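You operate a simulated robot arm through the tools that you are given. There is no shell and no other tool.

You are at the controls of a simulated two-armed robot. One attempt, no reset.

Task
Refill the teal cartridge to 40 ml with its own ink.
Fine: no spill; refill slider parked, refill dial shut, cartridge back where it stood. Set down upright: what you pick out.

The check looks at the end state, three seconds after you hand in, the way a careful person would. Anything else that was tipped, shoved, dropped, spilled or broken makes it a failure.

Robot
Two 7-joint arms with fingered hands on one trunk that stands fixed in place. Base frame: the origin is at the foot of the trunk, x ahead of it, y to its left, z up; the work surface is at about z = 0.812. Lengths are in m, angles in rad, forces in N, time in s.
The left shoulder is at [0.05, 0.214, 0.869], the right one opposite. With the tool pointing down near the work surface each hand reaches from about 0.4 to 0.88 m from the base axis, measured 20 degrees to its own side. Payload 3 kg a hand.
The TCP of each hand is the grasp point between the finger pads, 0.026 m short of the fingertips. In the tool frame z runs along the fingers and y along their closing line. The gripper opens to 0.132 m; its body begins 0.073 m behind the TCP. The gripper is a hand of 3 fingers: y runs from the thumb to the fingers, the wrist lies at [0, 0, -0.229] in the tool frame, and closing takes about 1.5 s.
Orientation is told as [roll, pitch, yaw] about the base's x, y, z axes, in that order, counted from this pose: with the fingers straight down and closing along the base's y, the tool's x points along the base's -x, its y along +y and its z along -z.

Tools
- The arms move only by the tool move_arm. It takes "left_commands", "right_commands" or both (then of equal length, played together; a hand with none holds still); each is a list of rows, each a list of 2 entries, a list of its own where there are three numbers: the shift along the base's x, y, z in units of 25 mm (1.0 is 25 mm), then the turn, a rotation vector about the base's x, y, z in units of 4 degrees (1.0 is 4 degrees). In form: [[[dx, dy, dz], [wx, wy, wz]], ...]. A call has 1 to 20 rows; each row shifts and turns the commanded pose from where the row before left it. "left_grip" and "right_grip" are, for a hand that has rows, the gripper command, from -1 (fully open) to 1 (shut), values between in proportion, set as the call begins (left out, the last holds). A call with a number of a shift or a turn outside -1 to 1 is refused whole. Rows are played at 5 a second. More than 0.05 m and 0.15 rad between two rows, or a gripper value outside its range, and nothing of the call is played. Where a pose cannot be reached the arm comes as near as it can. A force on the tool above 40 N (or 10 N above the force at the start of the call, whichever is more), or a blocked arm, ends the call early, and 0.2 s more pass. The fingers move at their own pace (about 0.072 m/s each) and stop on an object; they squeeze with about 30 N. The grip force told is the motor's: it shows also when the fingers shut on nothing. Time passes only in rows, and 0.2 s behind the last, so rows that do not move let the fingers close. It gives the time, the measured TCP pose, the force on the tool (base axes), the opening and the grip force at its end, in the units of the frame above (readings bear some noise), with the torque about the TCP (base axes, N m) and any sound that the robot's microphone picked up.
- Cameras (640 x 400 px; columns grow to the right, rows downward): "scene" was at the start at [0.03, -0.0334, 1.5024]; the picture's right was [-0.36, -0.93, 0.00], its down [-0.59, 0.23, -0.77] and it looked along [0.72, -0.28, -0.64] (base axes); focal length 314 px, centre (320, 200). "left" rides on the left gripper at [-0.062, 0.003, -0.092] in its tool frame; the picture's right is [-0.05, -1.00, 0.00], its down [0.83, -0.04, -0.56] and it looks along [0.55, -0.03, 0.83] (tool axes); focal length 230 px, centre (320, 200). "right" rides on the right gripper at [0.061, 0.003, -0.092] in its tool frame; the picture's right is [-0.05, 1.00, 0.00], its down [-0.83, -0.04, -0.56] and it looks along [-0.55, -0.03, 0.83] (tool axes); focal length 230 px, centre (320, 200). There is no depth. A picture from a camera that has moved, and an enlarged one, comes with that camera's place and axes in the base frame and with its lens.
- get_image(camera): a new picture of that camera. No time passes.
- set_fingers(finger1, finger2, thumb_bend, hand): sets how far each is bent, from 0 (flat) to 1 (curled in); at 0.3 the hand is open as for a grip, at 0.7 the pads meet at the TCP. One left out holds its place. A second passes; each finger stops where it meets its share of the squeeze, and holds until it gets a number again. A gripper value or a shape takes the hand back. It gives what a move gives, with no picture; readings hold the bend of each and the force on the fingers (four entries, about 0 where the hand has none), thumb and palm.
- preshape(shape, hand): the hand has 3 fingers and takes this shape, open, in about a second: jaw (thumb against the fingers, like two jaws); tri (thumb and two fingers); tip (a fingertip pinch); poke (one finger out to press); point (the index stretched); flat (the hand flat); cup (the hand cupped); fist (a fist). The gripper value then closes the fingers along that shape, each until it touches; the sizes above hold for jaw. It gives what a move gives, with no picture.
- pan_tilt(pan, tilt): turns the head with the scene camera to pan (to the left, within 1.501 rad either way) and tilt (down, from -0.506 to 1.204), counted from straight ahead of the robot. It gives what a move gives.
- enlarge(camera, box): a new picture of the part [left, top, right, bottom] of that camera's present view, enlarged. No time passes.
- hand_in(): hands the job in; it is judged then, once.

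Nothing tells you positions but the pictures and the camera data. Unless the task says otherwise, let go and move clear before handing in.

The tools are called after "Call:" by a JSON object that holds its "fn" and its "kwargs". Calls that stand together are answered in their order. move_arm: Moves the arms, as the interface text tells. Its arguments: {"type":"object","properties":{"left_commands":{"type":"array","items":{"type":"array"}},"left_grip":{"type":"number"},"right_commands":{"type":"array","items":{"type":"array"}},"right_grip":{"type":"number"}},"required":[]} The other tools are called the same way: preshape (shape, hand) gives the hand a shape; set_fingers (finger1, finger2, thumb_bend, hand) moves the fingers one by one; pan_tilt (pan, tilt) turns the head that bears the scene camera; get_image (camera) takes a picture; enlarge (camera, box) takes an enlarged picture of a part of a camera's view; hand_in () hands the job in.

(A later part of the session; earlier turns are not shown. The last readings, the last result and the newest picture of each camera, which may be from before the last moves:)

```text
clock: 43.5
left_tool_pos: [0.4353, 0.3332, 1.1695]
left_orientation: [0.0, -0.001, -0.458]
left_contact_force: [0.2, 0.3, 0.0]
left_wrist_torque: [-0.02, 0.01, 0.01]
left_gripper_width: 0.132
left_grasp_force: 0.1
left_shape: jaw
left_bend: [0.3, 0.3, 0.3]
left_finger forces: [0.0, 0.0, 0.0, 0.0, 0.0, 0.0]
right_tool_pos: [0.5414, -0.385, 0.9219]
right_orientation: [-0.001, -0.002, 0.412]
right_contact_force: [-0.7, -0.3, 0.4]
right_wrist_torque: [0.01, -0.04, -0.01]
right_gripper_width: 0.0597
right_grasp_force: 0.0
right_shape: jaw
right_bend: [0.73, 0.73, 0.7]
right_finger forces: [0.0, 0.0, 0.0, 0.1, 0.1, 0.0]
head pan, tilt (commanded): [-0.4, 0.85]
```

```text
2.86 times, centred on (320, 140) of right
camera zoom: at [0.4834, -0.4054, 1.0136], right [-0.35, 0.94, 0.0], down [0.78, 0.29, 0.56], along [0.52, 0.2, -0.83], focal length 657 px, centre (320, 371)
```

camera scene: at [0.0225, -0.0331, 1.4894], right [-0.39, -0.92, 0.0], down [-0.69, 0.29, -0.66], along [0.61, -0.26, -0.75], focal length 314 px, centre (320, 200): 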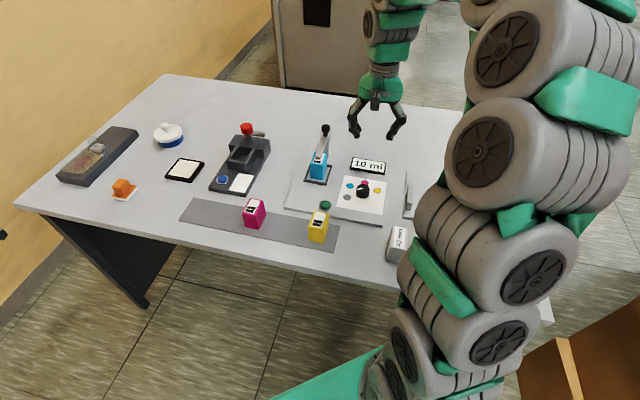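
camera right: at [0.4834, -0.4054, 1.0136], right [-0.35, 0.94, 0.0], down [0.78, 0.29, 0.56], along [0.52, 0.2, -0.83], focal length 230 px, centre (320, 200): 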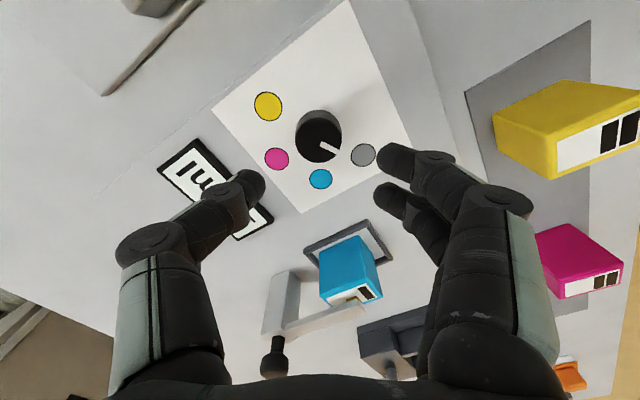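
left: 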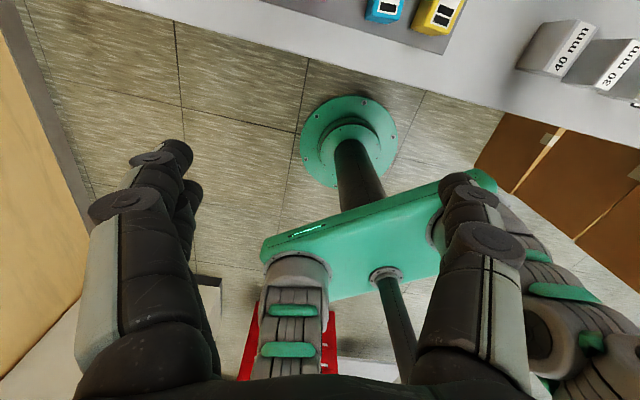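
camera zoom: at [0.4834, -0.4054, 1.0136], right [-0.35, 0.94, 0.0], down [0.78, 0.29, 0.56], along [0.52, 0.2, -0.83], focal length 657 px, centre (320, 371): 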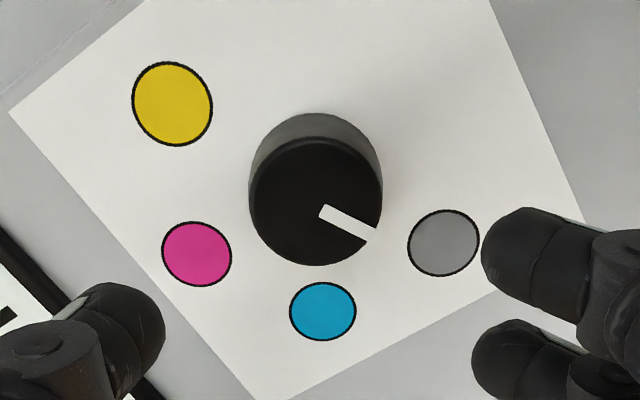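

Dial is well centred between the fingers. Lowering so the fingertips flank the dial just above the plate.

Call:
{"fn": "move_arm", "kwargs": {"right_commands": [[[-0.03, -0.05, -0.65], [0, 0, 0]], [[0, 0, -0.65], [0, 0, 0]], [[0, 0, -0.6], [0, 0, 0]], [[0, 0, -0.5], [0, 0, 0]], [[0, 0, -0.4], [0, 0, 0]], [[0, 0, 0], [0, 0, 0]]]}}

Call:
{"fn": "get_image", "kwargs": {"camera": "right"}}

Call:
{"fn": "enlarge", "kwargs": {"camera": "scene", "box": [295, 120, 415, 230]}}

```text
clock: 44.9
left_tool_pos: [0.4378, 0.3344, 1.1691]
left_orientation: [0.0, -0.001, -0.46]
left_contact_force: [-0.6, -0.3, 0.1]
left_wrist_torque: [0.0, 0.02, 0.01]
left_gripper_width: 0.132
left_grasp_force: 0.1
left_shape: jaw
left_bend: [0.3, 0.3, 0.3]
left_finger forces: [0.1, 0.0, 0.1, 0.1, 0.1, 0.0]
right_tool_pos: [0.5392, -0.3854, 0.8508]
right_orientation: [-0.001, -0.001, 0.412]
right_contact_force: [-0.5, 0.1, 0.1]
right_wrist_torque: [-0.02, -0.02, 0.02]
right_gripper_width: 0.0596
right_grasp_force: 0.1
right_shape: jaw
right_bend: [0.73, 0.73, 0.7]
right_finger forces: [0.0, 0.1, 0.0, 0.1, 0.0, 0.1]
head pan, tilt (commanded): [-0.4, 0.85]
```

```text
taken
camera right: at [0.4822, -0.4065, 0.943], right [-0.35, 0.94, 0.0], down [0.78, 0.29, 0.56], along [0.52, 0.2, -0.83], focal length 230 px, centre (320, 200)
```

right: 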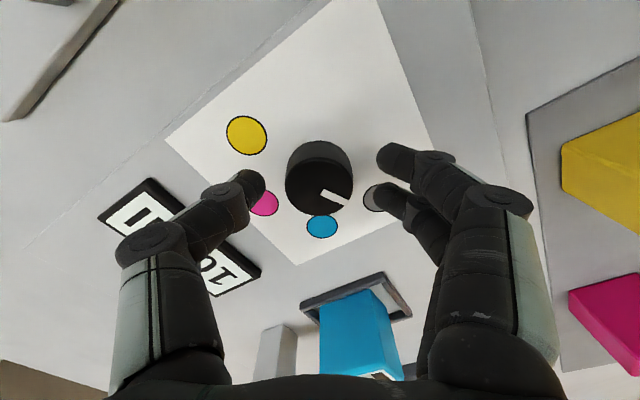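

```text
3.64 times, centred on (355, 175) of scene
camera zoom: at [0.0225, -0.0331, 1.4894], right [-0.39, -0.92, 0.0], down [-0.69, 0.29, -0.66], along [0.61, -0.26, -0.75], focal length 1142 px, centre (193, 291)
```

zoom: 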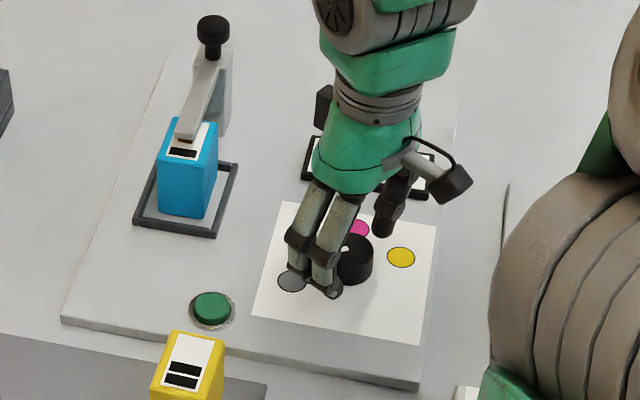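

Evenly flanked. Closing on the dial.

Call:
{"fn": "move_arm", "kwargs": {"right_commands": [[[0, 0, 0], [0, 0, 0]], [[0, 0, 0], [0, 0, 0]], [[0, 0, 0], [0, 0, 0]], [[0, 0, 0], [0, 0, 0]], [[0, 0, 0], [0, 0, 0]]], "right_grip": 1.0}}

Call:
{"fn": "get_image", "kwargs": {"camera": "right"}}

```text
clock: 46.1
left_tool_pos: [0.4359, 0.3338, 1.1686]
left_orientation: [0.0, 0.001, -0.46]
left_contact_force: [0.4, 0.7, -0.4]
left_wrist_torque: [-0.02, 0.03, 0.02]
left_gripper_width: 0.1317
left_grasp_force: 0.1
left_shape: jaw
left_bend: [0.3, 0.3, 0.3]
left_finger forces: [0.0, 0.0, 0.0, 0.0, 0.0, 0.1]
right_tool_pos: [0.54, -0.3853, 0.851]
right_orientation: [0.0, -0.001, 0.412]
right_contact_force: [-3.0, -2.1, -2.6]
right_wrist_torque: [-0.02, 0.06, 0.01]
right_gripper_width: 0.0283
right_grasp_force: 29.6
right_shape: jaw
right_bend: [0.73, 0.73, 0.7]
right_finger forces: [13.7, 13.8, 0.0, 0.0, 27.1, 0.1]
head pan, tilt (commanded): [-0.4, 0.85]
```

```text
taken
camera right: at [0.4822, -0.4066, 0.943], right [-0.35, 0.94, 0.0], down [0.78, 0.29, 0.56], along [0.52, 0.2, -0.83], focal length 230 px, centre (320, 200)
```

right: 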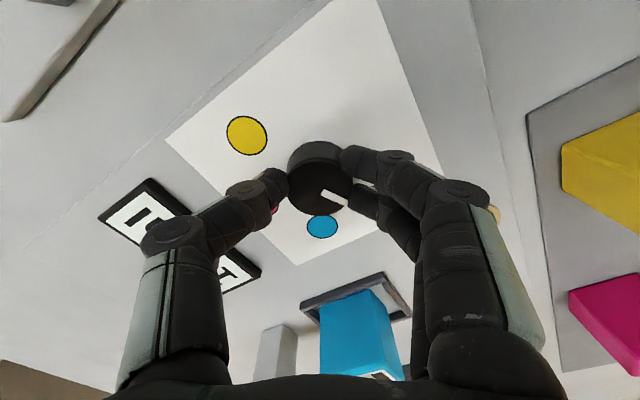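

Dial gripped. Turning clockwise 20° first to verify it follows.

Call:
{"fn": "move_arm", "kwargs": {"right_commands": [[[0, 0, 0], [0, 0, -1]], [[0, 0, 0], [0, 0, -1]], [[0, 0, 0], [0, 0, -1]], [[0, 0, 0], [0, 0, -1]], [[0, 0, 0], [0, 0, -1]], [[0, 0, 0], [0, 0, 0]]]}}

Call:
{"fn": "get_image", "kwargs": {"camera": "right"}}

Call:
{"fn": "enlarge", "kwargs": {"camera": "scene", "box": [295, 120, 415, 230]}}

```text
clock: 47.5
left_tool_pos: [0.4357, 0.3334, 1.1705]
left_orientation: [0.0, -0.001, -0.459]
left_contact_force: [0.2, -0.5, -0.3]
left_wrist_torque: [-0.01, -0.01, 0.02]
left_gripper_width: 0.1318
left_grasp_force: 0.0
left_shape: jaw
left_bend: [0.3, 0.3, 0.3]
left_finger forces: [0.0, 0.0, 0.1, 0.0, 0.0, 0.1]
right_tool_pos: [0.5396, -0.3851, 0.8513]
right_orientation: [0.001, -0.001, 0.061]
right_contact_force: [-7.1, 7.5, -6.3]
right_wrist_torque: [0.27, 0.14, 0.03]
right_gripper_width: 0.027
right_grasp_force: 29.7
right_shape: jaw
right_bend: [0.72, 0.73, 0.7]
right_finger forces: [17.8, 17.0, 0.0, 0.0, 24.5, 0.0]
head pan, tilt (commanded): [-0.4, 0.85]
```

```text
taken
camera right: at [0.4785, -0.3857, 0.9434], right [-0.01, 1.0, 0.0], down [0.83, 0.01, 0.56], along [0.56, 0.01, -0.83], focal length 230 px, centre (320, 200)
```

right: 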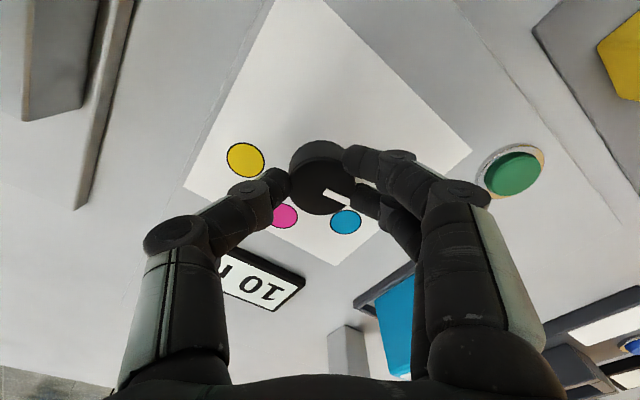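

```text
3.64 times, centred on (355, 175) of scene
camera zoom: at [0.0225, -0.033, 1.4894], right [-0.39, -0.92, 0.0], down [-0.69, 0.29, -0.66], along [0.61, -0.26, -0.75], focal length 1142 px, centre (193, 291)
```

zoom: 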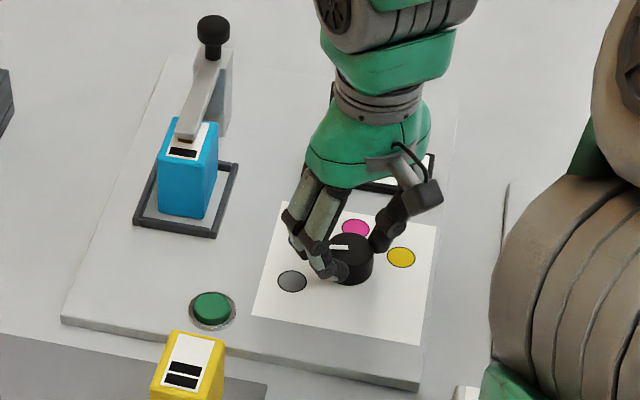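

The dial follows and the display still reads 10. Another 20°, with a small shift to ease side load.

Call:
{"fn": "move_arm", "kwargs": {"right_commands": [[[-0.03, 0.03, -0.02], [0, 0, -1]], [[-0.02, 0.02, -0.02], [0, 0, -1]], [[0, 0, 0], [0, 0, -1]], [[0, 0, 0], [0, 0, -1]], [[0, 0, 0], [0, 0, -1]], [[0, 0, 0], [0, 0, 0]]]}}

Call:
{"fn": "get_image", "kwargs": {"camera": "right"}}

Call:
{"fn": "enlarge", "kwargs": {"camera": "scene", "box": [295, 120, 415, 230]}}

```text
clock: 48.9
left_tool_pos: [0.4361, 0.3342, 1.1694]
left_orientation: [0.001, 0.0, -0.459]
left_contact_force: [-0.2, -0.3, 0.4]
left_wrist_torque: [-0.04, -0.01, 0.0]
left_gripper_width: 0.1319
left_grasp_force: 0.0
left_shape: jaw
left_bend: [0.3, 0.3, 0.3]
left_finger forces: [0.0, 0.0, 0.0, 0.1, 0.0, 0.0]
right_tool_pos: [0.5383, -0.3834, 0.8511]
right_orientation: [-0.001, -0.002, -0.287]
right_contact_force: [6.3, 4.6, 5.4]
right_wrist_torque: [0.16, -0.18, 0.03]
right_gripper_width: 0.0275
right_grasp_force: 30.0
right_shape: jaw
right_bend: [0.73, 0.73, 0.7]
right_finger forces: [14.3, 19.2, 0.0, 0.1, 25.0, 0.0]
head pan, tilt (commanded): [-0.4, 0.85]
```

```text
taken
camera right: at [0.481, -0.3633, 0.9427], right [0.33, 0.94, 0.0], down [0.78, -0.28, 0.56], along [0.53, -0.18, -0.83], focal length 230 px, centre (320, 200)
```

right: 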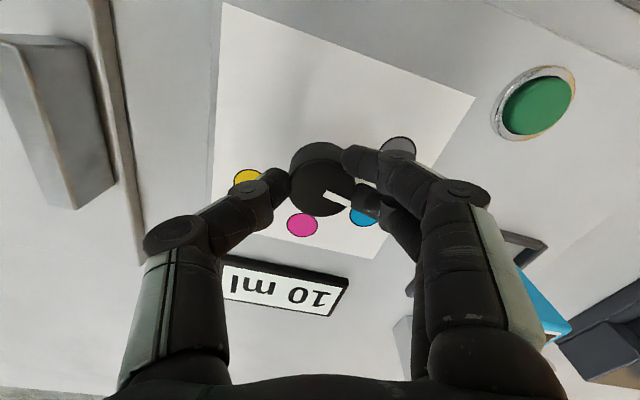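

```text
3.64 times, centred on (355, 175) of scene
camera zoom: at [0.0226, -0.033, 1.4894], right [-0.39, -0.92, 0.0], down [-0.69, 0.29, -0.66], along [0.61, -0.26, -0.75], focal length 1142 px, centre (193, 291)
```

zoom: 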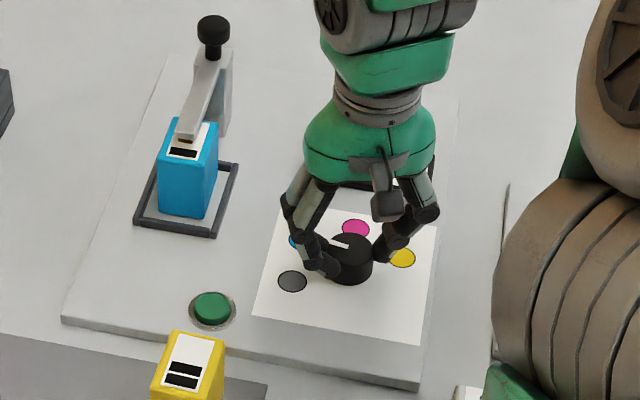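

Display still 10 ml at 40°. Turning a further 12° and checking.

Call:
{"fn": "move_arm", "kwargs": {"right_commands": [[[0, 0, 0], [0, 0, -1]], [[0, 0, 0], [0, 0, -1]], [[0, 0, 0], [0, 0, -1]]]}}

Call:
{"fn": "get_image", "kwargs": {"camera": "right"}}

```text
clock: 49.7
left_tool_pos: [0.4362, 0.3343, 1.1689]
left_orientation: [0.0, 0.0, -0.457]
left_contact_force: [-0.2, -0.9, 0.3]
left_wrist_torque: [0.02, -0.02, 0.02]
left_gripper_width: 0.1318
left_grasp_force: 0.1
left_shape: jaw
left_bend: [0.3, 0.3, 0.3]
left_finger forces: [0.0, 0.0, 0.0, 0.1, 0.0, 0.0]
right_tool_pos: [0.5384, -0.3831, 0.8506]
right_orientation: [0.0, -0.001, -0.496]
right_contact_force: [8.9, 6.4, 2.6]
right_wrist_torque: [0.25, -0.21, 0.06]
right_gripper_width: 0.0272
right_grasp_force: 29.9
right_shape: jaw
right_bend: [0.73, 0.73, 0.7]
right_finger forces: [16.7, 19.7, 0.0, 0.0, 22.5, 0.0]
head pan, tilt (commanded): [-0.4, 0.85]
```

```text
taken
camera right: at [0.4863, -0.3514, 0.9429], right [0.52, 0.85, 0.0], down [0.71, -0.43, 0.56], along [0.47, -0.29, -0.83], focal length 230 px, centre (320, 200)
```

right: 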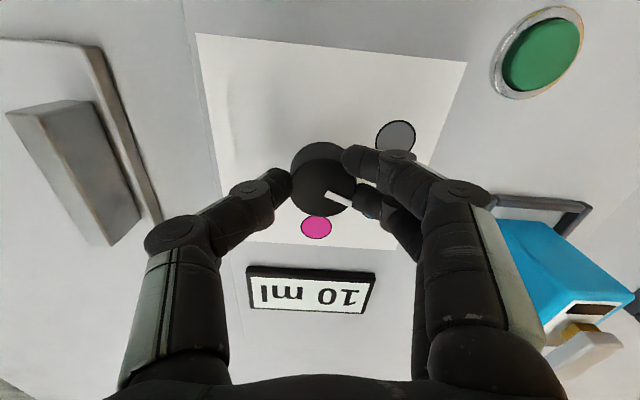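

Still 10 ml. The last 8° to the cyan mark.

Call:
{"fn": "move_arm", "kwargs": {"right_commands": [[[0.03, 0.02, 0], [0, 0, -1]], [[0, 0, 0], [0, 0, -1]]]}}

Call:
{"fn": "get_image", "kwargs": {"camera": "right"}}

Call:
{"fn": "enlarge", "kwargs": {"camera": "scene", "box": [295, 120, 415, 230]}}

```text
clock: 50.3
left_tool_pos: [0.4355, 0.3334, 1.1695]
left_orientation: [0.0, 0.001, -0.46]
left_contact_force: [-0.2, 0.0, -0.8]
left_wrist_torque: [0.02, 0.02, 0.01]
left_gripper_width: 0.1319
left_grasp_force: 0.1
left_shape: jaw
left_bend: [0.3, 0.3, 0.3]
left_finger forces: [0.1, 0.0, 0.1, 0.0, 0.1, 0.0]
right_tool_pos: [0.5399, -0.3844, 0.8502]
right_orientation: [0.0, 0.0, -0.638]
right_contact_force: [2.9, 9.8, 6.9]
right_wrist_torque: [0.29, -0.2, 0.06]
right_gripper_width: 0.0275
right_grasp_force: 30.3
right_shape: jaw
right_bend: [0.73, 0.73, 0.7]
right_finger forces: [19.2, 18.9, 0.0, 0.0, 24.5, 0.0]
head pan, tilt (commanded): [-0.4, 0.85]
```

```text
taken
camera right: at [0.4919, -0.3441, 0.9427], right [0.64, 0.77, 0.0], down [0.64, -0.53, 0.56], along [0.43, -0.35, -0.83], focal length 230 px, centre (320, 200)
```

right: 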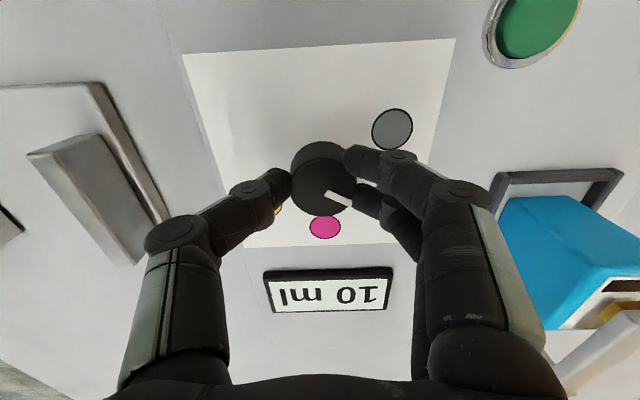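

```text
3.64 times, centred on (355, 175) of scene
camera zoom: at [0.0225, -0.0329, 1.4894], right [-0.39, -0.92, 0.0], down [-0.69, 0.29, -0.66], along [0.61, -0.26, -0.75], focal length 1142 px, centre (193, 291)
```

zoom: 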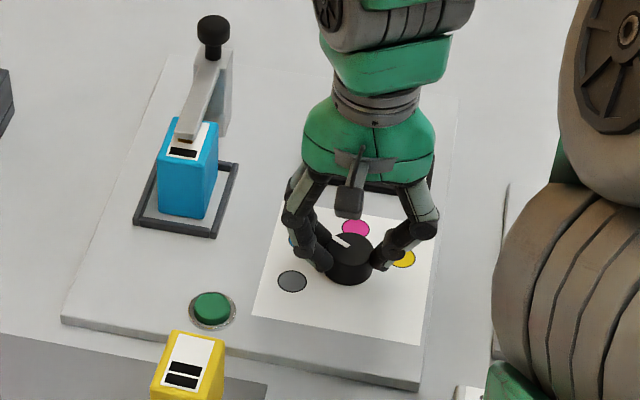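

The pointer is now on cyan. I'll wait briefly and see whether ink flows on its own.

Call:
{"fn": "move_arm", "kwargs": {"right_commands": [[[0, 0, 0], [0, 0, 0]], [[0, 0, 0], [0, 0, 0]]]}}

Call:
{"fn": "enlarge", "kwargs": {"camera": "right", "box": [240, 130, 440, 330]}}

Call:
{"fn": "enlarge", "kwargs": {"camera": "scene", "box": [300, 120, 420, 220]}}

```text
clock: 50.9
left_tool_pos: [0.437, 0.3329, 1.1697]
left_orientation: [0.0, 0.001, -0.46]
left_contact_force: [-0.6, -0.2, -0.6]
left_wrist_torque: [-0.01, 0.02, 0.01]
left_gripper_width: 0.1319
left_grasp_force: 0.0
left_shape: jaw
left_bend: [0.3, 0.3, 0.3]
left_finger forces: [0.0, 0.0, 0.0, 0.1, 0.0, 0.1]
right_tool_pos: [0.5399, -0.3838, 0.8508]
right_orientation: [0.002, -0.002, -0.637]
right_contact_force: [1.0, 11.6, 7.0]
right_wrist_torque: [0.34, -0.15, 0.05]
right_gripper_width: 0.0274
right_grasp_force: 29.9
right_shape: jaw
right_bend: [0.73, 0.73, 0.7]
right_finger forces: [19.7, 18.5, 0.0, 0.0, 25.3, 0.0]
head pan, tilt (commanded): [-0.4, 0.85]
```

```text
2.00 times, centred on (340, 230) of right
camera zoom: at [0.4919, -0.3442, 0.9427], right [0.63, 0.77, 0.0], down [0.64, -0.53, 0.56], along [0.43, -0.35, -0.83], focal length 460 px, centre (280, 140)
```

zoom: 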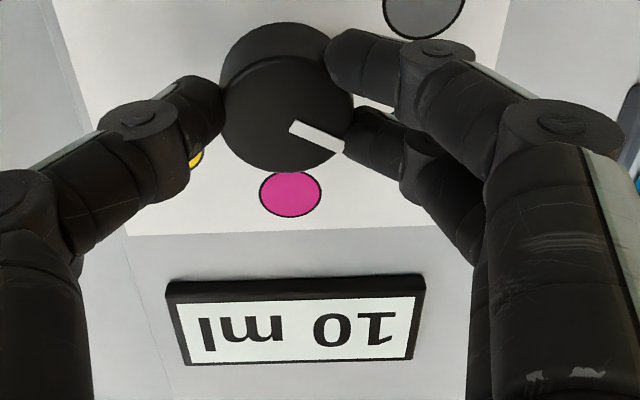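

```text
4.00 times, centred on (360, 170) of scene
camera zoom: at [0.0225, -0.0329, 1.4894], right [-0.39, -0.92, 0.0], down [-0.69, 0.29, -0.66], along [0.61, -0.26, -0.75], focal length 1256 px, centre (160, 320)
```

zoom: 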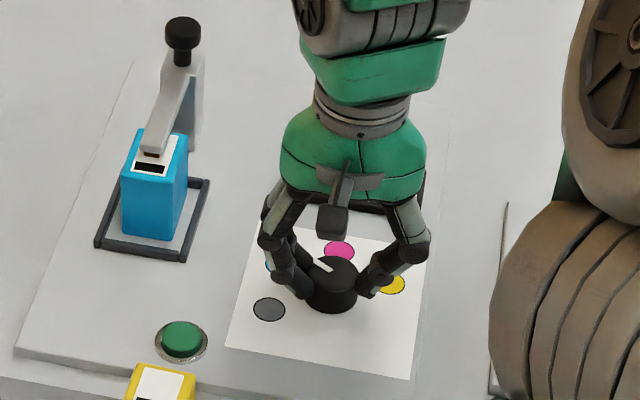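

No flow by itself, so the green button must dispense. I'll release the dial carefully and lift, checking that the pointer stays on cyan.

Call:
{"fn": "move_arm", "kwargs": {"right_commands": [[[0, 0.03, 0.01], [0, 0, 0]], [[0, 0, 0], [0, 0, 0]]]}}

Call:
{"fn": "move_arm", "kwargs": {"right_commands": [[[0, 0, 0], [0, 0, 0]], [[0, 0, 0], [0, 0, 0]], [[0, 0, 0], [0, 0, 0]], [[0, 0, 0.2], [0, 0, 0]], [[0, 0, 0.8], [0, 0, 0]], [[0, 0, 1], [0, 0, 0]], [[0, 0, 1], [0, 0, 0]], [[0, 0, 0], [0, 0, 0]]], "right_grip": 0.09}}

Call:
{"fn": "get_image", "kwargs": {"camera": "right"}}

Call:
{"fn": "enlarge", "kwargs": {"camera": "scene", "box": [300, 120, 420, 220]}}

```text
clock: 51.5
left_tool_pos: [0.4366, 0.3332, 1.169]
left_orientation: [0.0, -0.001, -0.459]
left_contact_force: [0.2, 0.2, 0.6]
left_wrist_torque: [-0.03, 0.01, 0.02]
left_gripper_width: 0.1317
left_grasp_force: 0.0
left_shape: jaw
left_bend: [0.3, 0.3, 0.3]
left_finger forces: [0.0, 0.1, 0.1, 0.1, 0.0, 0.0]
right_tool_pos: [0.5385, -0.3836, 0.8512]
right_orientation: [0.001, -0.002, -0.638]
right_contact_force: [-0.4, 4.6, 7.1]
right_wrist_torque: [0.21, -0.06, 0.0]
right_gripper_width: 0.0275
right_grasp_force: 30.0
right_shape: jaw
right_bend: [0.73, 0.73, 0.7]
right_finger forces: [17.0, 17.8, 0.0, 0.0, 27.5, 0.0]
head pan, tilt (commanded): [-0.4, 0.85]
```

```text
clock: 53.3
left_tool_pos: [0.4361, 0.3337, 1.1704]
left_orientation: [-0.002, 0.001, -0.46]
left_contact_force: [-0.1, 0.7, 0.8]
left_wrist_torque: [0.01, 0.0, 0.01]
left_gripper_width: 0.1316
left_grasp_force: 0.0
left_shape: jaw
left_bend: [0.3, 0.3, 0.3]
left_finger forces: [0.0, 0.0, 0.1, 0.1, 0.0, 0.0]
right_tool_pos: [0.5375, -0.3837, 0.9261]
right_orientation: [-0.001, -0.002, -0.635]
right_contact_force: [0.1, 0.0, 0.0]
right_wrist_torque: [-0.02, 0.04, 0.01]
right_gripper_width: 0.0597
right_grasp_force: 0.0
right_shape: jaw
right_bend: [0.73, 0.73, 0.7]
right_finger forces: [0.1, 0.1, 0.0, 0.0, 0.0, 0.0]
head pan, tilt (commanded): [-0.4, 0.85]
```

```text
taken
camera right: at [0.491, -0.3432, 1.0181], right [0.63, 0.77, 0.0], down [0.64, -0.53, 0.56], along [0.43, -0.35, -0.83], focal length 230 px, centre (320, 200)
```

right: 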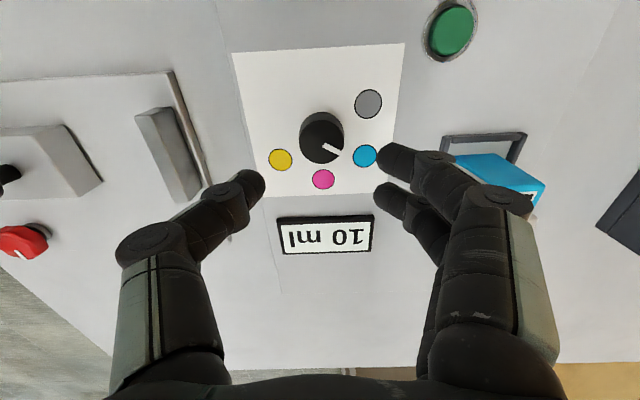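

```text
4.00 times, centred on (360, 170) of scene
camera zoom: at [0.0225, -0.0331, 1.4894], right [-0.39, -0.92, 0.0], down [-0.69, 0.29, -0.66], along [0.61, -0.26, -0.75], focal length 1256 px, centre (160, 320)
```

zoom: 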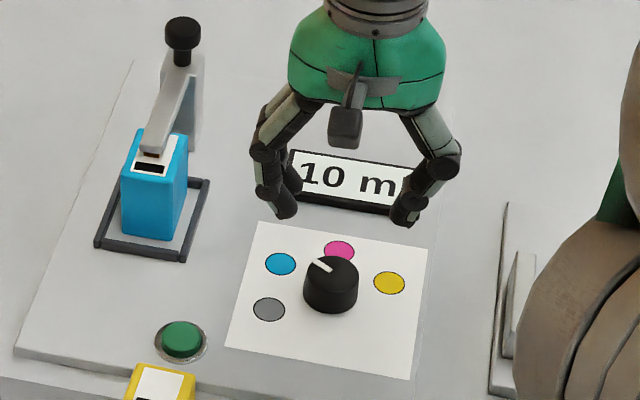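

Call:
{"fn": "enlarge", "kwargs": {"camera": "right", "box": [260, 80, 400, 200]}}

Call:
{"fn": "enlarge", "kwargs": {"camera": "scene", "box": [310, 190, 370, 240]}}

```text
3.33 times, centred on (330, 140) of right
camera zoom: at [0.491, -0.3432, 1.0181], right [0.63, 0.77, 0.0], down [0.64, -0.53, 0.56], along [0.43, -0.35, -0.83], focal length 767 px, centre (287, 400)
```

zoom: 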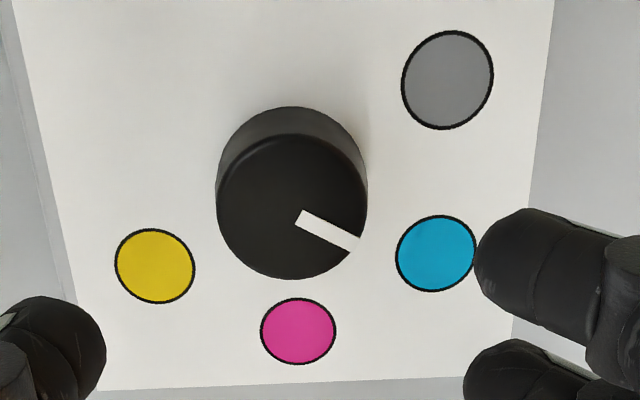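

```text
8.00 times, centred on (340, 215) of scene
camera zoom: at [0.0225, -0.0331, 1.4894], right [-0.39, -0.92, 0.0], down [-0.69, 0.29, -0.66], along [0.61, -0.26, -0.75], focal length 2512 px, centre (160, 80)
```

zoom: 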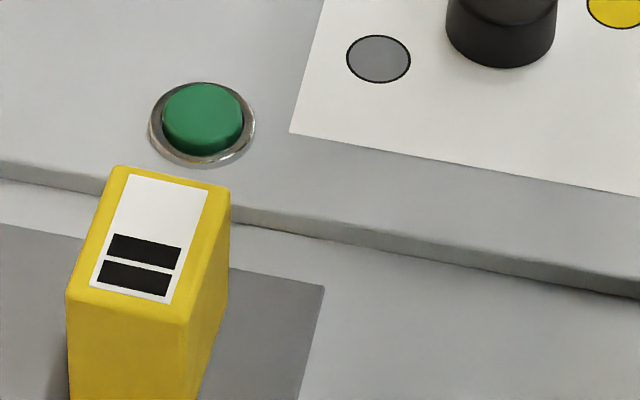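

Pointer is squarely on cyan. The green button's top is at about (0.538, −0.270, 0.828). I'll raise the hand and take the poke shape to see where the pressing fingertip lies.

Call:
{"fn": "move_arm", "kwargs": {"right_commands": [[[0, 0, 1], [0, 0, 0]], [[0, 0, 1], [0, 0, 0]], [[0, 0, 1], [0, 0, 0]], [[0, 0, 0], [0, 0, 0]]]}}

Call:
{"fn": "preshape", "kwargs": {"shape": "poke", "hand": "right"}}

Call:
{"fn": "get_image", "kwargs": {"camera": "right"}}

Call:
{"fn": "get_image", "kwargs": {"camera": "scene"}}

Call:
{"fn": "enlarge", "kwargs": {"camera": "scene", "box": [320, 60, 440, 180]}}

```text
clock: 54.3
left_tool_pos: [0.4366, 0.333, 1.1702]
left_orientation: [0.001, -0.001, -0.458]
left_contact_force: [0.2, 0.1, -0.6]
left_wrist_torque: [0.03, 0.0, -0.03]
left_gripper_width: 0.1318
left_grasp_force: 0.0
left_shape: jaw
left_bend: [0.3, 0.3, 0.3]
left_finger forces: [0.1, 0.0, 0.0, 0.0, 0.0, 0.0]
right_tool_pos: [0.5384, -0.3826, 1.001]
right_orientation: [0.0, -0.002, -0.636]
right_contact_force: [-0.3, -0.1, 0.4]
right_wrist_torque: [0.01, 0.01, -0.03]
right_gripper_width: 0.0595
right_grasp_force: 0.0
right_shape: jaw
right_bend: [0.73, 0.73, 0.7]
right_finger forces: [0.0, 0.0, 0.0, 0.0, 0.1, 0.0]
head pan, tilt (commanded): [-0.4, 0.85]
```

```text
clock: 55.2
left_tool_pos: [0.4359, 0.3336, 1.17]
left_orientation: [0.0, 0.001, -0.458]
left_contact_force: [-0.3, 0.5, -0.5]
left_wrist_torque: [-0.01, 0.01, -0.01]
left_gripper_width: 0.132
left_grasp_force: 0.1
left_shape: jaw
left_bend: [0.3, 0.3, 0.3]
left_finger forces: [0.0, 0.1, 0.0, 0.0, 0.0, 0.0]
right_tool_pos: [0.5385, -0.3812, 1.0021]
right_orientation: [-0.001, -0.001, -0.636]
right_contact_force: [0.3, 0.9, -0.3]
right_wrist_torque: [0.0, -0.05, -0.01]
right_gripper_width: 0.0002
right_grasp_force: 0.0
right_shape: poke
right_bend: [1.0, 1.0, 0.45]
right_finger forces: [0.0, 0.1, 0.0, 0.1, 0.0, 0.0]
head pan, tilt (commanded): [-0.4, 0.85]
```

```text
taken
camera right: at [0.4915, -0.343, 1.0934], right [0.63, 0.77, 0.0], down [0.64, -0.53, 0.56], along [0.43, -0.35, -0.83], focal length 230 px, centre (320, 200)
```

right: 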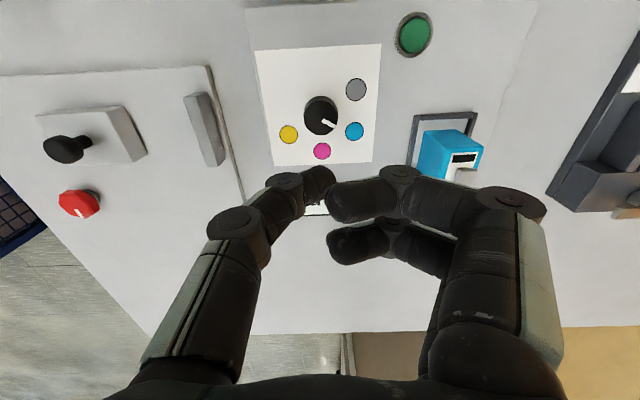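

```text
taken
camera scene: at [0.0225, -0.0331, 1.4894], right [-0.39, -0.92, 0.0], down [-0.69, 0.29, -0.66], along [0.61, -0.26, -0.75], focal length 314 px, centre (320, 200)
```

scene: 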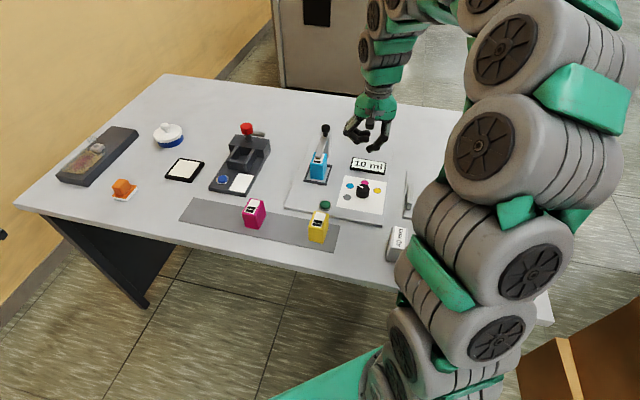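

```text
3.33 times, centred on (380, 120) of scene
camera zoom: at [0.0225, -0.0331, 1.4894], right [-0.39, -0.92, 0.0], down [-0.69, 0.29, -0.66], along [0.61, -0.26, -0.75], focal length 1047 px, centre (120, 467)
```

zoom: 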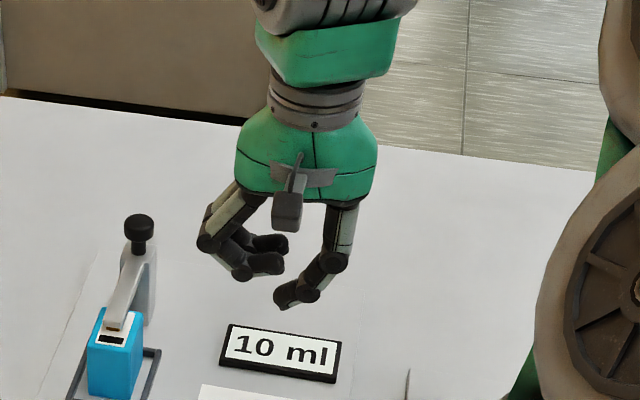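

In the poke shape the thumb tip sits right under the TCP, about 25 mm below it. Moving over the green button with the hand yawed so its camera still sees the display.

Call:
{"fn": "move_arm", "kwargs": {"right_commands": [[[0, 0.64, 0], [0, 0, -0.99]], [[0, 0.64, 0], [0, 0, -0.99]], [[0, 0.64, 0], [0, 0, -0.99]], [[0, 0.64, 0], [0, 0, -0.99]], [[0, 0.64, 0], [0, 0, -0.99]], [[0, 0.64, 0], [0, 0, -0.99]], [[0, 0.64, 0], [0, 0, -0.99]], [[0, 0, -0.8], [0, 0, 0]], [[0, 0, -0.8], [0, 0, 0]], [[0, 0, -0.8], [0, 0, 0]], [[0, 0, -0.8], [0, 0, 0]], [[0, 0, 0], [0, 0, 0]]]}}

Call:
{"fn": "get_image", "kwargs": {"camera": "right"}}

Call:
{"fn": "get_image", "kwargs": {"camera": "scene"}}

Call:
{"fn": "enlarge", "kwargs": {"camera": "scene", "box": [280, 120, 400, 220]}}

```text
clock: 57.8
left_tool_pos: [0.4356, 0.3333, 1.1688]
left_orientation: [0.0, 0.001, -0.46]
left_contact_force: [0.3, 0.2, 0.0]
left_wrist_torque: [0.02, -0.02, 0.0]
left_gripper_width: 0.1322
left_grasp_force: 0.0
left_shape: jaw
left_bend: [0.3, 0.3, 0.3]
left_finger forces: [0.1, 0.0, 0.0, 0.1, 0.1, 0.0]
right_tool_pos: [0.5379, -0.2698, 0.9208]
right_orientation: [-0.001, -0.001, -1.119]
right_contact_force: [-0.9, 0.0, -0.1]
right_wrist_torque: [0.03, -0.01, 0.02]
right_gripper_width: 0.0001
right_grasp_force: 0.0
right_shape: poke
right_bend: [1.0, 1.0, 0.45]
right_finger forces: [0.0, 0.0, 0.0, 0.1, 0.0, 0.1]
head pan, tilt (commanded): [-0.4, 0.85]
```

```text
taken
camera right: at [0.5149, -0.2134, 1.0128], right [0.92, 0.39, 0.0], down [0.32, -0.77, 0.56], along [0.22, -0.51, -0.83], focal length 230 px, centre (320, 200)
```

right: 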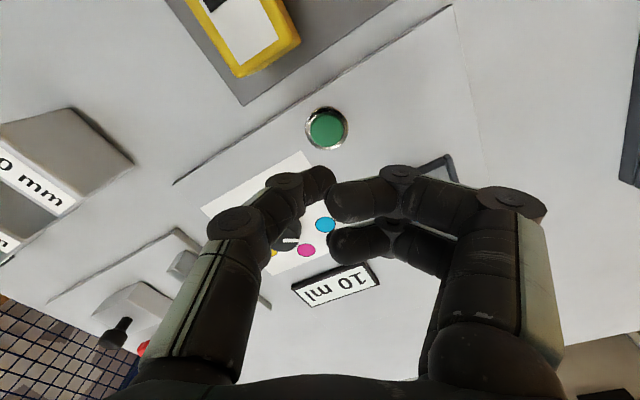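

```text
taken
camera scene: at [0.0225, -0.0331, 1.4894], right [-0.39, -0.92, 0.0], down [-0.69, 0.29, -0.66], along [0.61, -0.26, -0.75], focal length 314 px, centre (320, 200)
```

scene: 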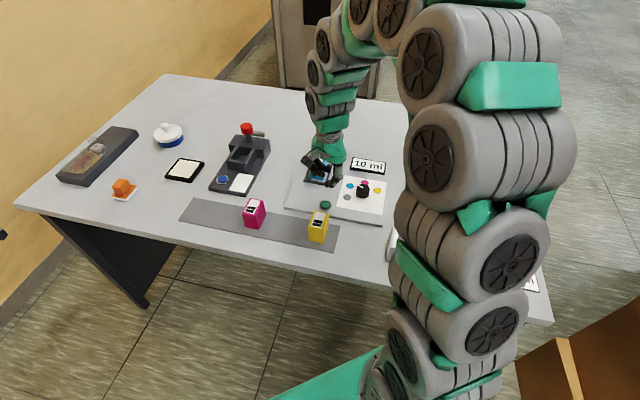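

```text
4.00 times, centred on (340, 170) of scene
camera zoom: at [0.0225, -0.0331, 1.4894], right [-0.39, -0.92, 0.0], down [-0.69, 0.29, -0.66], along [0.61, -0.26, -0.75], focal length 1256 px, centre (240, 320)
```

zoom: 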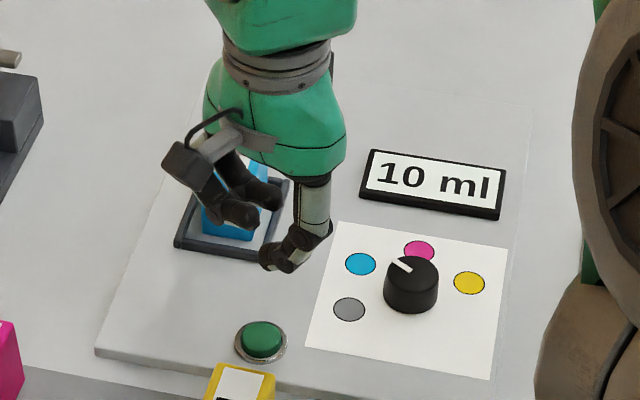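

Both cameras see the display clearly. Enlarging the hand view to refine the button position.

Call:
{"fn": "enlarge", "kwargs": {"camera": "right", "box": [260, 70, 400, 210]}}

Call:
{"fn": "enlarge", "kwargs": {"camera": "scene", "box": [310, 165, 370, 225]}}

```text
2.86 times, centred on (330, 140) of right
camera zoom: at [0.5149, -0.2134, 1.0128], right [0.92, 0.39, 0.0], down [0.32, -0.77, 0.56], along [0.22, -0.51, -0.83], focal length 657 px, centre (291, 371)
```

zoom: 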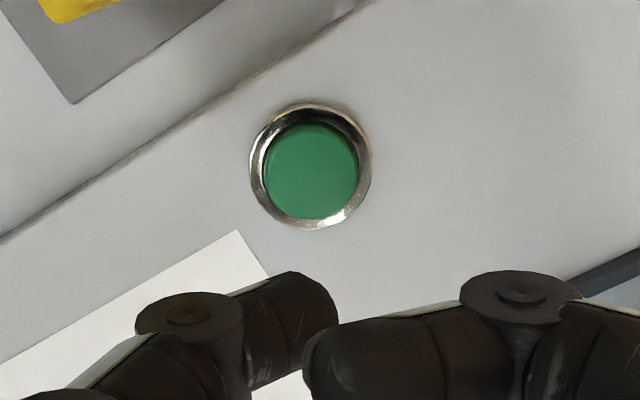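

```text
6.67 times, centred on (340, 195) of scene
camera zoom: at [0.0225, -0.0331, 1.4894], right [-0.39, -0.92, 0.0], down [-0.69, 0.29, -0.66], along [0.61, -0.26, -0.75], focal length 2093 px, centre (187, 233)
```

zoom: 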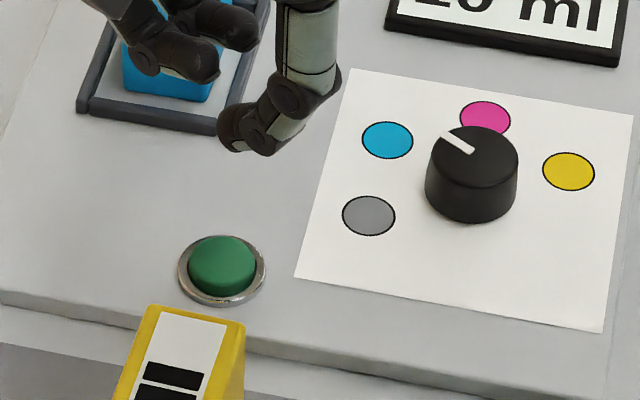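

The button is ~9 mm off from the thumb tip; I'll correct by about (+3, +9) mm and descend to just above it.

Call:
{"fn": "move_arm", "kwargs": {"right_commands": [[[0.12, 0.36, 0], [0, 0, 0]], [[0, 0, -0.7], [0, 0, 0]], [[0, 0, -0.7], [0, 0, 0]], [[0, 0, -0.6], [0, 0, 0]], [[0, 0, 0], [0, 0, 0]]]}}

Call:
{"fn": "get_image", "kwargs": {"camera": "right"}}

Call:
{"fn": "enlarge", "kwargs": {"camera": "scene", "box": [300, 155, 380, 225]}}

```text
clock: 59.0
left_tool_pos: [0.4363, 0.3339, 1.1691]
left_orientation: [0.0, -0.002, -0.458]
left_contact_force: [-0.6, -0.2, -0.3]
left_wrist_torque: [0.01, 0.03, 0.01]
left_gripper_width: 0.1318
left_grasp_force: 0.1
left_shape: jaw
left_bend: [0.3, 0.3, 0.3]
left_finger forces: [0.0, 0.1, 0.1, 0.1, 0.0, 0.1]
right_tool_pos: [0.5424, -0.2616, 0.869]
right_orientation: [-0.001, -0.001, -1.12]
right_contact_force: [-0.3, -0.4, -0.2]
right_wrist_torque: [0.01, -0.01, 0.02]
right_gripper_width: 0.0003
right_grasp_force: 0.0
right_shape: poke
right_bend: [1.0, 1.0, 0.45]
right_finger forces: [0.0, 0.0, 0.1, 0.0, 0.1, 0.0]
head pan, tilt (commanded): [-0.4, 0.85]
```

```text
taken
camera right: at [0.5185, -0.2049, 0.9622], right [0.92, 0.39, 0.0], down [0.32, -0.77, 0.56], along [0.22, -0.51, -0.83], focal length 230 px, centre (320, 200)
```

right: 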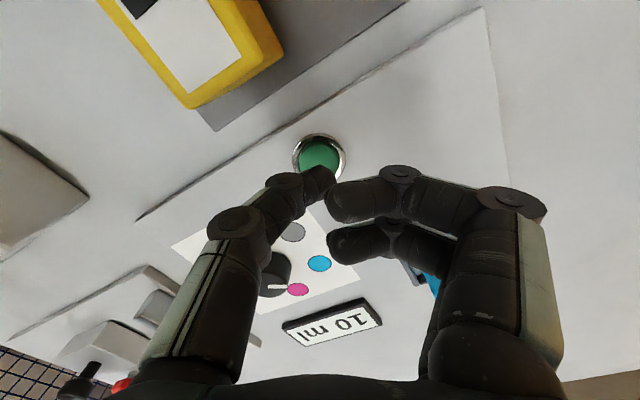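

```text
5.71 times, centred on (340, 190) of scene
camera zoom: at [0.0225, -0.0331, 1.4894], right [-0.39, -0.92, 0.0], down [-0.69, 0.29, -0.66], along [0.61, -0.26, -0.75], focal length 1794 px, centre (206, 257)
```

zoom: 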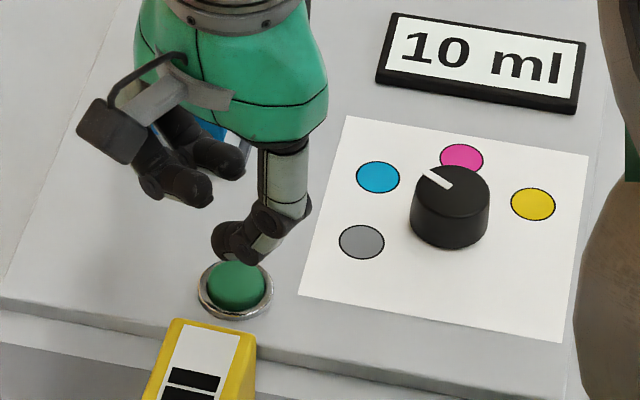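

The thumb tip is right above the button. Descending in small steps until I feel it.

Call:
{"fn": "move_arm", "kwargs": {"right_commands": [[[-0.02, 0.02, -0.24], [0, 0, 0]], [[0, 0, -0.2], [0, 0, 0]]]}}

Call:
{"fn": "enlarge", "kwargs": {"camera": "scene", "box": [300, 155, 380, 225]}}

```text
clock: 59.6
left_tool_pos: [0.4366, 0.3331, 1.1699]
left_orientation: [0.001, -0.001, -0.459]
left_contact_force: [-1.2, 0.1, -0.1]
left_wrist_torque: [0.0, 0.0, -0.01]
left_gripper_width: 0.132
left_grasp_force: 0.0
left_shape: jaw
left_bend: [0.3, 0.3, 0.3]
left_finger forces: [0.0, 0.0, 0.0, 0.1, 0.0, 0.0]
right_tool_pos: [0.5424, -0.262, 0.8598]
right_orientation: [-0.002, -0.002, -1.118]
right_contact_force: [-0.4, -0.3, -0.5]
right_wrist_torque: [-0.01, 0.03, 0.0]
right_gripper_width: 0.0
right_grasp_force: 0.0
right_shape: poke
right_bend: [1.0, 1.0, 0.45]
right_finger forces: [0.0, 0.0, 0.0, 0.0, 0.0, 0.0]
head pan, tilt (commanded): [-0.4, 0.85]
```

```text
5.71 times, centred on (340, 190) of scene
camera zoom: at [0.0225, -0.0331, 1.4894], right [-0.39, -0.92, 0.0], down [-0.69, 0.29, -0.66], along [0.61, -0.26, -0.75], focal length 1794 px, centre (206, 257)
```

zoom: 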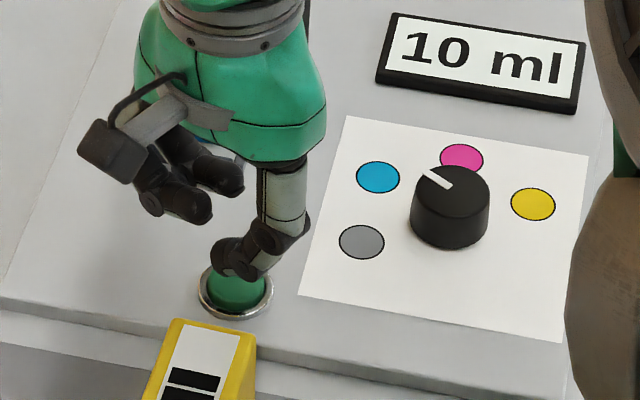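

Call:
{"fn": "move_arm", "kwargs": {"right_commands": [[[-0.1, 0.07, 0], [0, 0, 0]], [[0, 0, -0.08], [0, 0, 0]]]}}

Call:
{"fn": "enlarge", "kwargs": {"camera": "scene", "box": [300, 155, 380, 225]}}

```text
clock: 60.2
left_tool_pos: [0.4359, 0.3346, 1.1708]
left_orientation: [0.001, -0.002, -0.459]
left_contact_force: [0.6, 0.3, -0.2]
left_wrist_torque: [0.0, -0.02, -0.03]
left_gripper_width: 0.1318
left_grasp_force: 0.0
left_shape: jaw
left_bend: [0.3, 0.3, 0.3]
left_finger forces: [0.1, 0.0, 0.0, 0.0, 0.0, 0.0]
right_tool_pos: [0.5393, -0.26, 0.8567]
right_orientation: [-0.001, -0.002, -1.118]
right_contact_force: [-0.4, -0.1, 0.0]
right_wrist_torque: [0.03, -0.02, 0.01]
right_gripper_width: 0.0001
right_grasp_force: 0.2
right_shape: poke
right_bend: [1.0, 1.0, 0.45]
right_finger forces: [0.0, 0.0, 0.1, 0.1, 0.0, 0.1]
head pan, tilt (commanded): [-0.4, 0.85]
```

```text
5.71 times, centred on (340, 190) of scene
camera zoom: at [0.0225, -0.0331, 1.4894], right [-0.39, -0.92, 0.0], down [-0.69, 0.29, -0.66], along [0.61, -0.26, -0.75], focal length 1794 px, centre (206, 257)
```

zoom: 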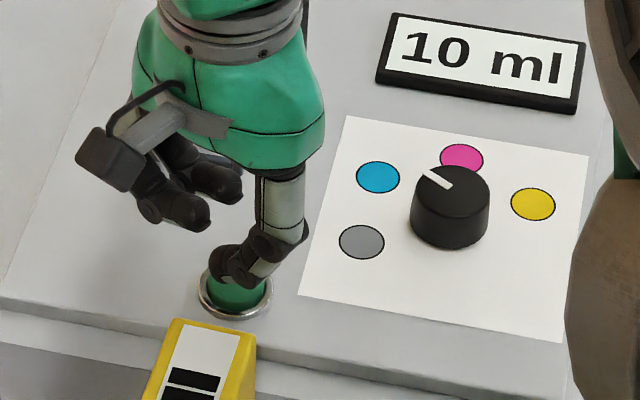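

Call:
{"fn": "move_arm", "kwargs": {"right_commands": [[[0, 0, -0.08], [0, 0, 0]]]}}

Call:
{"fn": "enlarge", "kwargs": {"camera": "scene", "box": [300, 155, 380, 225]}}

```text
clock: 60.6
left_tool_pos: [0.4359, 0.334, 1.1696]
left_orientation: [-0.001, -0.001, -0.46]
left_contact_force: [-0.3, -0.5, 0.2]
left_wrist_torque: [0.01, 0.03, -0.03]
left_gripper_width: 0.132
left_grasp_force: 0.0
left_shape: jaw
left_bend: [0.3, 0.3, 0.3]
left_finger forces: [0.0, 0.0, 0.0, 0.0, 0.0, 0.0]
right_tool_pos: [0.5388, -0.2602, 0.8564]
right_orientation: [-0.001, -0.002, -1.121]
right_contact_force: [0.2, -0.1, -0.3]
right_wrist_torque: [-0.01, 0.03, 0.01]
right_gripper_width: 0.0
right_grasp_force: 0.2
right_shape: poke
right_bend: [1.0, 1.0, 0.45]
right_finger forces: [0.0, 0.0, 0.0, 0.0, 0.0, 0.0]
head pan, tilt (commanded): [-0.4, 0.85]
```

```text
5.71 times, centred on (340, 190) of scene
camera zoom: at [0.0225, -0.0331, 1.4894], right [-0.39, -0.92, 0.0], down [-0.69, 0.29, -0.66], along [0.61, -0.26, -0.75], focal length 1794 px, centre (206, 257)
```

zoom: 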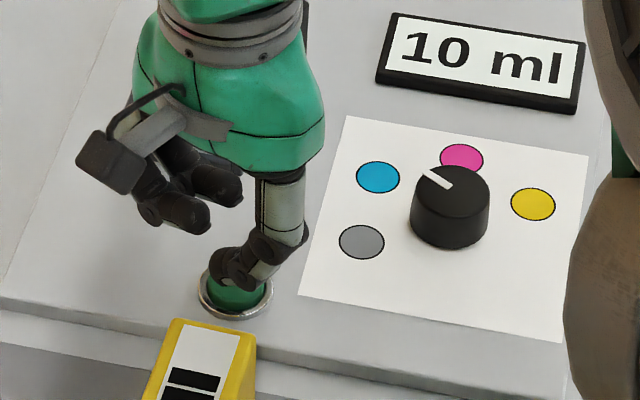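

Call:
{"fn": "move_arm", "kwargs": {"right_commands": [[[0, 0, -0.08], [0, 0, 0]]]}}

Call:
{"fn": "enlarge", "kwargs": {"camera": "scene", "box": [300, 155, 380, 225]}}

```text
clock: 61.0
left_tool_pos: [0.4363, 0.3326, 1.1696]
left_orientation: [0.0, 0.001, -0.459]
left_contact_force: [-0.6, 0.2, 0.5]
left_wrist_torque: [0.0, 0.02, 0.02]
left_gripper_width: 0.1322
left_grasp_force: 0.1
left_shape: jaw
left_bend: [0.3, 0.3, 0.3]
left_finger forces: [0.0, 0.0, 0.0, 0.0, 0.0, 0.0]
right_tool_pos: [0.5392, -0.2598, 0.854]
right_orientation: [-0.001, -0.002, -1.118]
right_contact_force: [0.0, -0.4, -0.2]
right_wrist_torque: [-0.01, 0.02, -0.05]
right_gripper_width: 0.0
right_grasp_force: 0.0
right_shape: poke
right_bend: [1.0, 1.0, 0.45]
right_finger forces: [0.0, 0.0, 0.0, 0.2, 0.0, 0.1]
head pan, tilt (commanded): [-0.4, 0.85]
```

```text
5.71 times, centred on (340, 190) of scene
camera zoom: at [0.0225, -0.0331, 1.4894], right [-0.39, -0.92, 0.0], down [-0.69, 0.29, -0.66], along [0.61, -0.26, -0.75], focal length 1794 px, centre (206, 257)
```

zoom: 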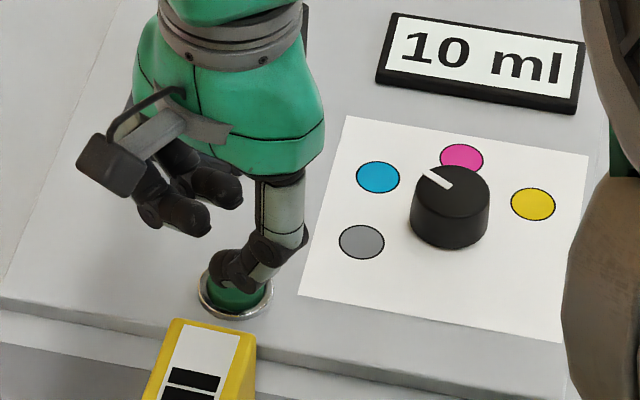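

Call:
{"fn": "move_arm", "kwargs": {"right_commands": [[[0, 0, -0.08], [0, 0, 0]]]}}

Call:
{"fn": "enlarge", "kwargs": {"camera": "scene", "box": [300, 155, 380, 225]}}

```text
clock: 61.4
left_tool_pos: [0.436, 0.3334, 1.1703]
left_orientation: [0.001, 0.0, -0.459]
left_contact_force: [-0.1, 0.1, 0.0]
left_wrist_torque: [-0.01, -0.02, 0.0]
left_gripper_width: 0.132
left_grasp_force: 0.1
left_shape: jaw
left_bend: [0.3, 0.3, 0.3]
left_finger forces: [0.1, 0.1, 0.1, 0.1, 0.0, 0.0]
right_tool_pos: [0.5399, -0.26, 0.8521]
right_orientation: [-0.002, -0.001, -1.119]
right_contact_force: [1.1, 0.0, -0.3]
right_wrist_torque: [-0.01, 0.0, -0.01]
right_gripper_width: 0.0001
right_grasp_force: 0.1
right_shape: poke
right_bend: [1.0, 1.0, 0.45]
right_finger forces: [0.0, 0.0, 0.0, 0.0, 0.0, 0.0]
head pan, tilt (commanded): [-0.4, 0.85]
```

```text
5.71 times, centred on (340, 190) of scene
camera zoom: at [0.0225, -0.0331, 1.4894], right [-0.39, -0.92, 0.0], down [-0.69, 0.29, -0.66], along [0.61, -0.26, -0.75], focal length 1794 px, centre (206, 257)
```

zoom: 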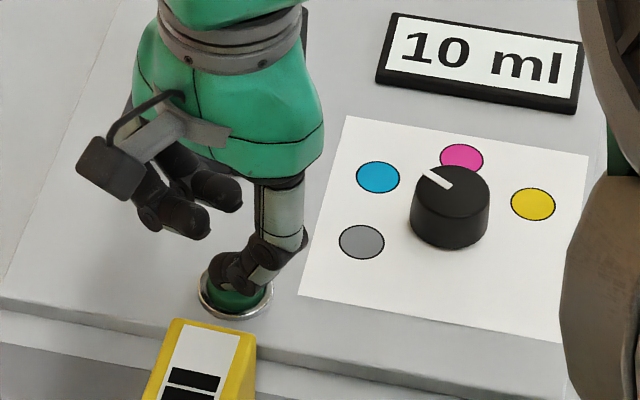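

Call:
{"fn": "move_arm", "kwargs": {"right_commands": [[[0, 0, -0.08], [0, 0, 0]]]}}

Call:
{"fn": "enlarge", "kwargs": {"camera": "scene", "box": [300, 155, 380, 225]}}

```text
clock: 61.8
left_tool_pos: [0.4368, 0.3329, 1.1698]
left_orientation: [0.002, -0.002, -0.459]
left_contact_force: [-1.1, 0.0, -0.3]
left_wrist_torque: [-0.01, 0.01, 0.0]
left_gripper_width: 0.1318
left_grasp_force: 0.0
left_shape: jaw
left_bend: [0.3, 0.3, 0.3]
left_finger forces: [0.0, 0.1, 0.1, 0.1, 0.0, 0.1]
right_tool_pos: [0.5394, -0.2588, 0.8504]
right_orientation: [0.0, -0.001, -1.119]
right_contact_force: [-0.4, -0.7, -0.4]
right_wrist_torque: [-0.02, -0.02, 0.0]
right_gripper_width: 0.0
right_grasp_force: 0.0
right_shape: poke
right_bend: [1.0, 1.0, 0.45]
right_finger forces: [0.0, 0.0, 0.0, 0.0, 0.1, 0.0]
head pan, tilt (commanded): [-0.4, 0.85]
```

```text
5.71 times, centred on (340, 190) of scene
camera zoom: at [0.0225, -0.0331, 1.4894], right [-0.39, -0.92, 0.0], down [-0.69, 0.29, -0.66], along [0.61, -0.26, -0.75], focal length 1794 px, centre (206, 257)
```

zoom: 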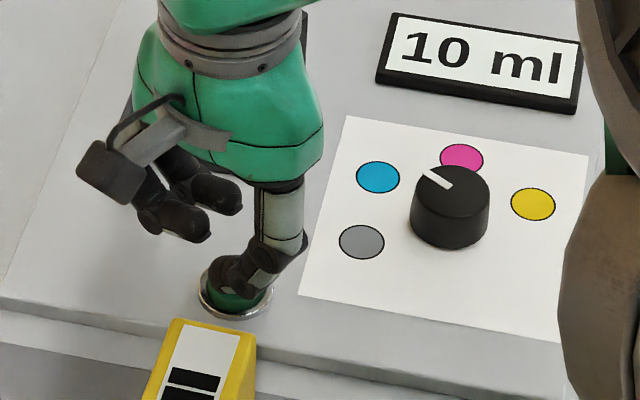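

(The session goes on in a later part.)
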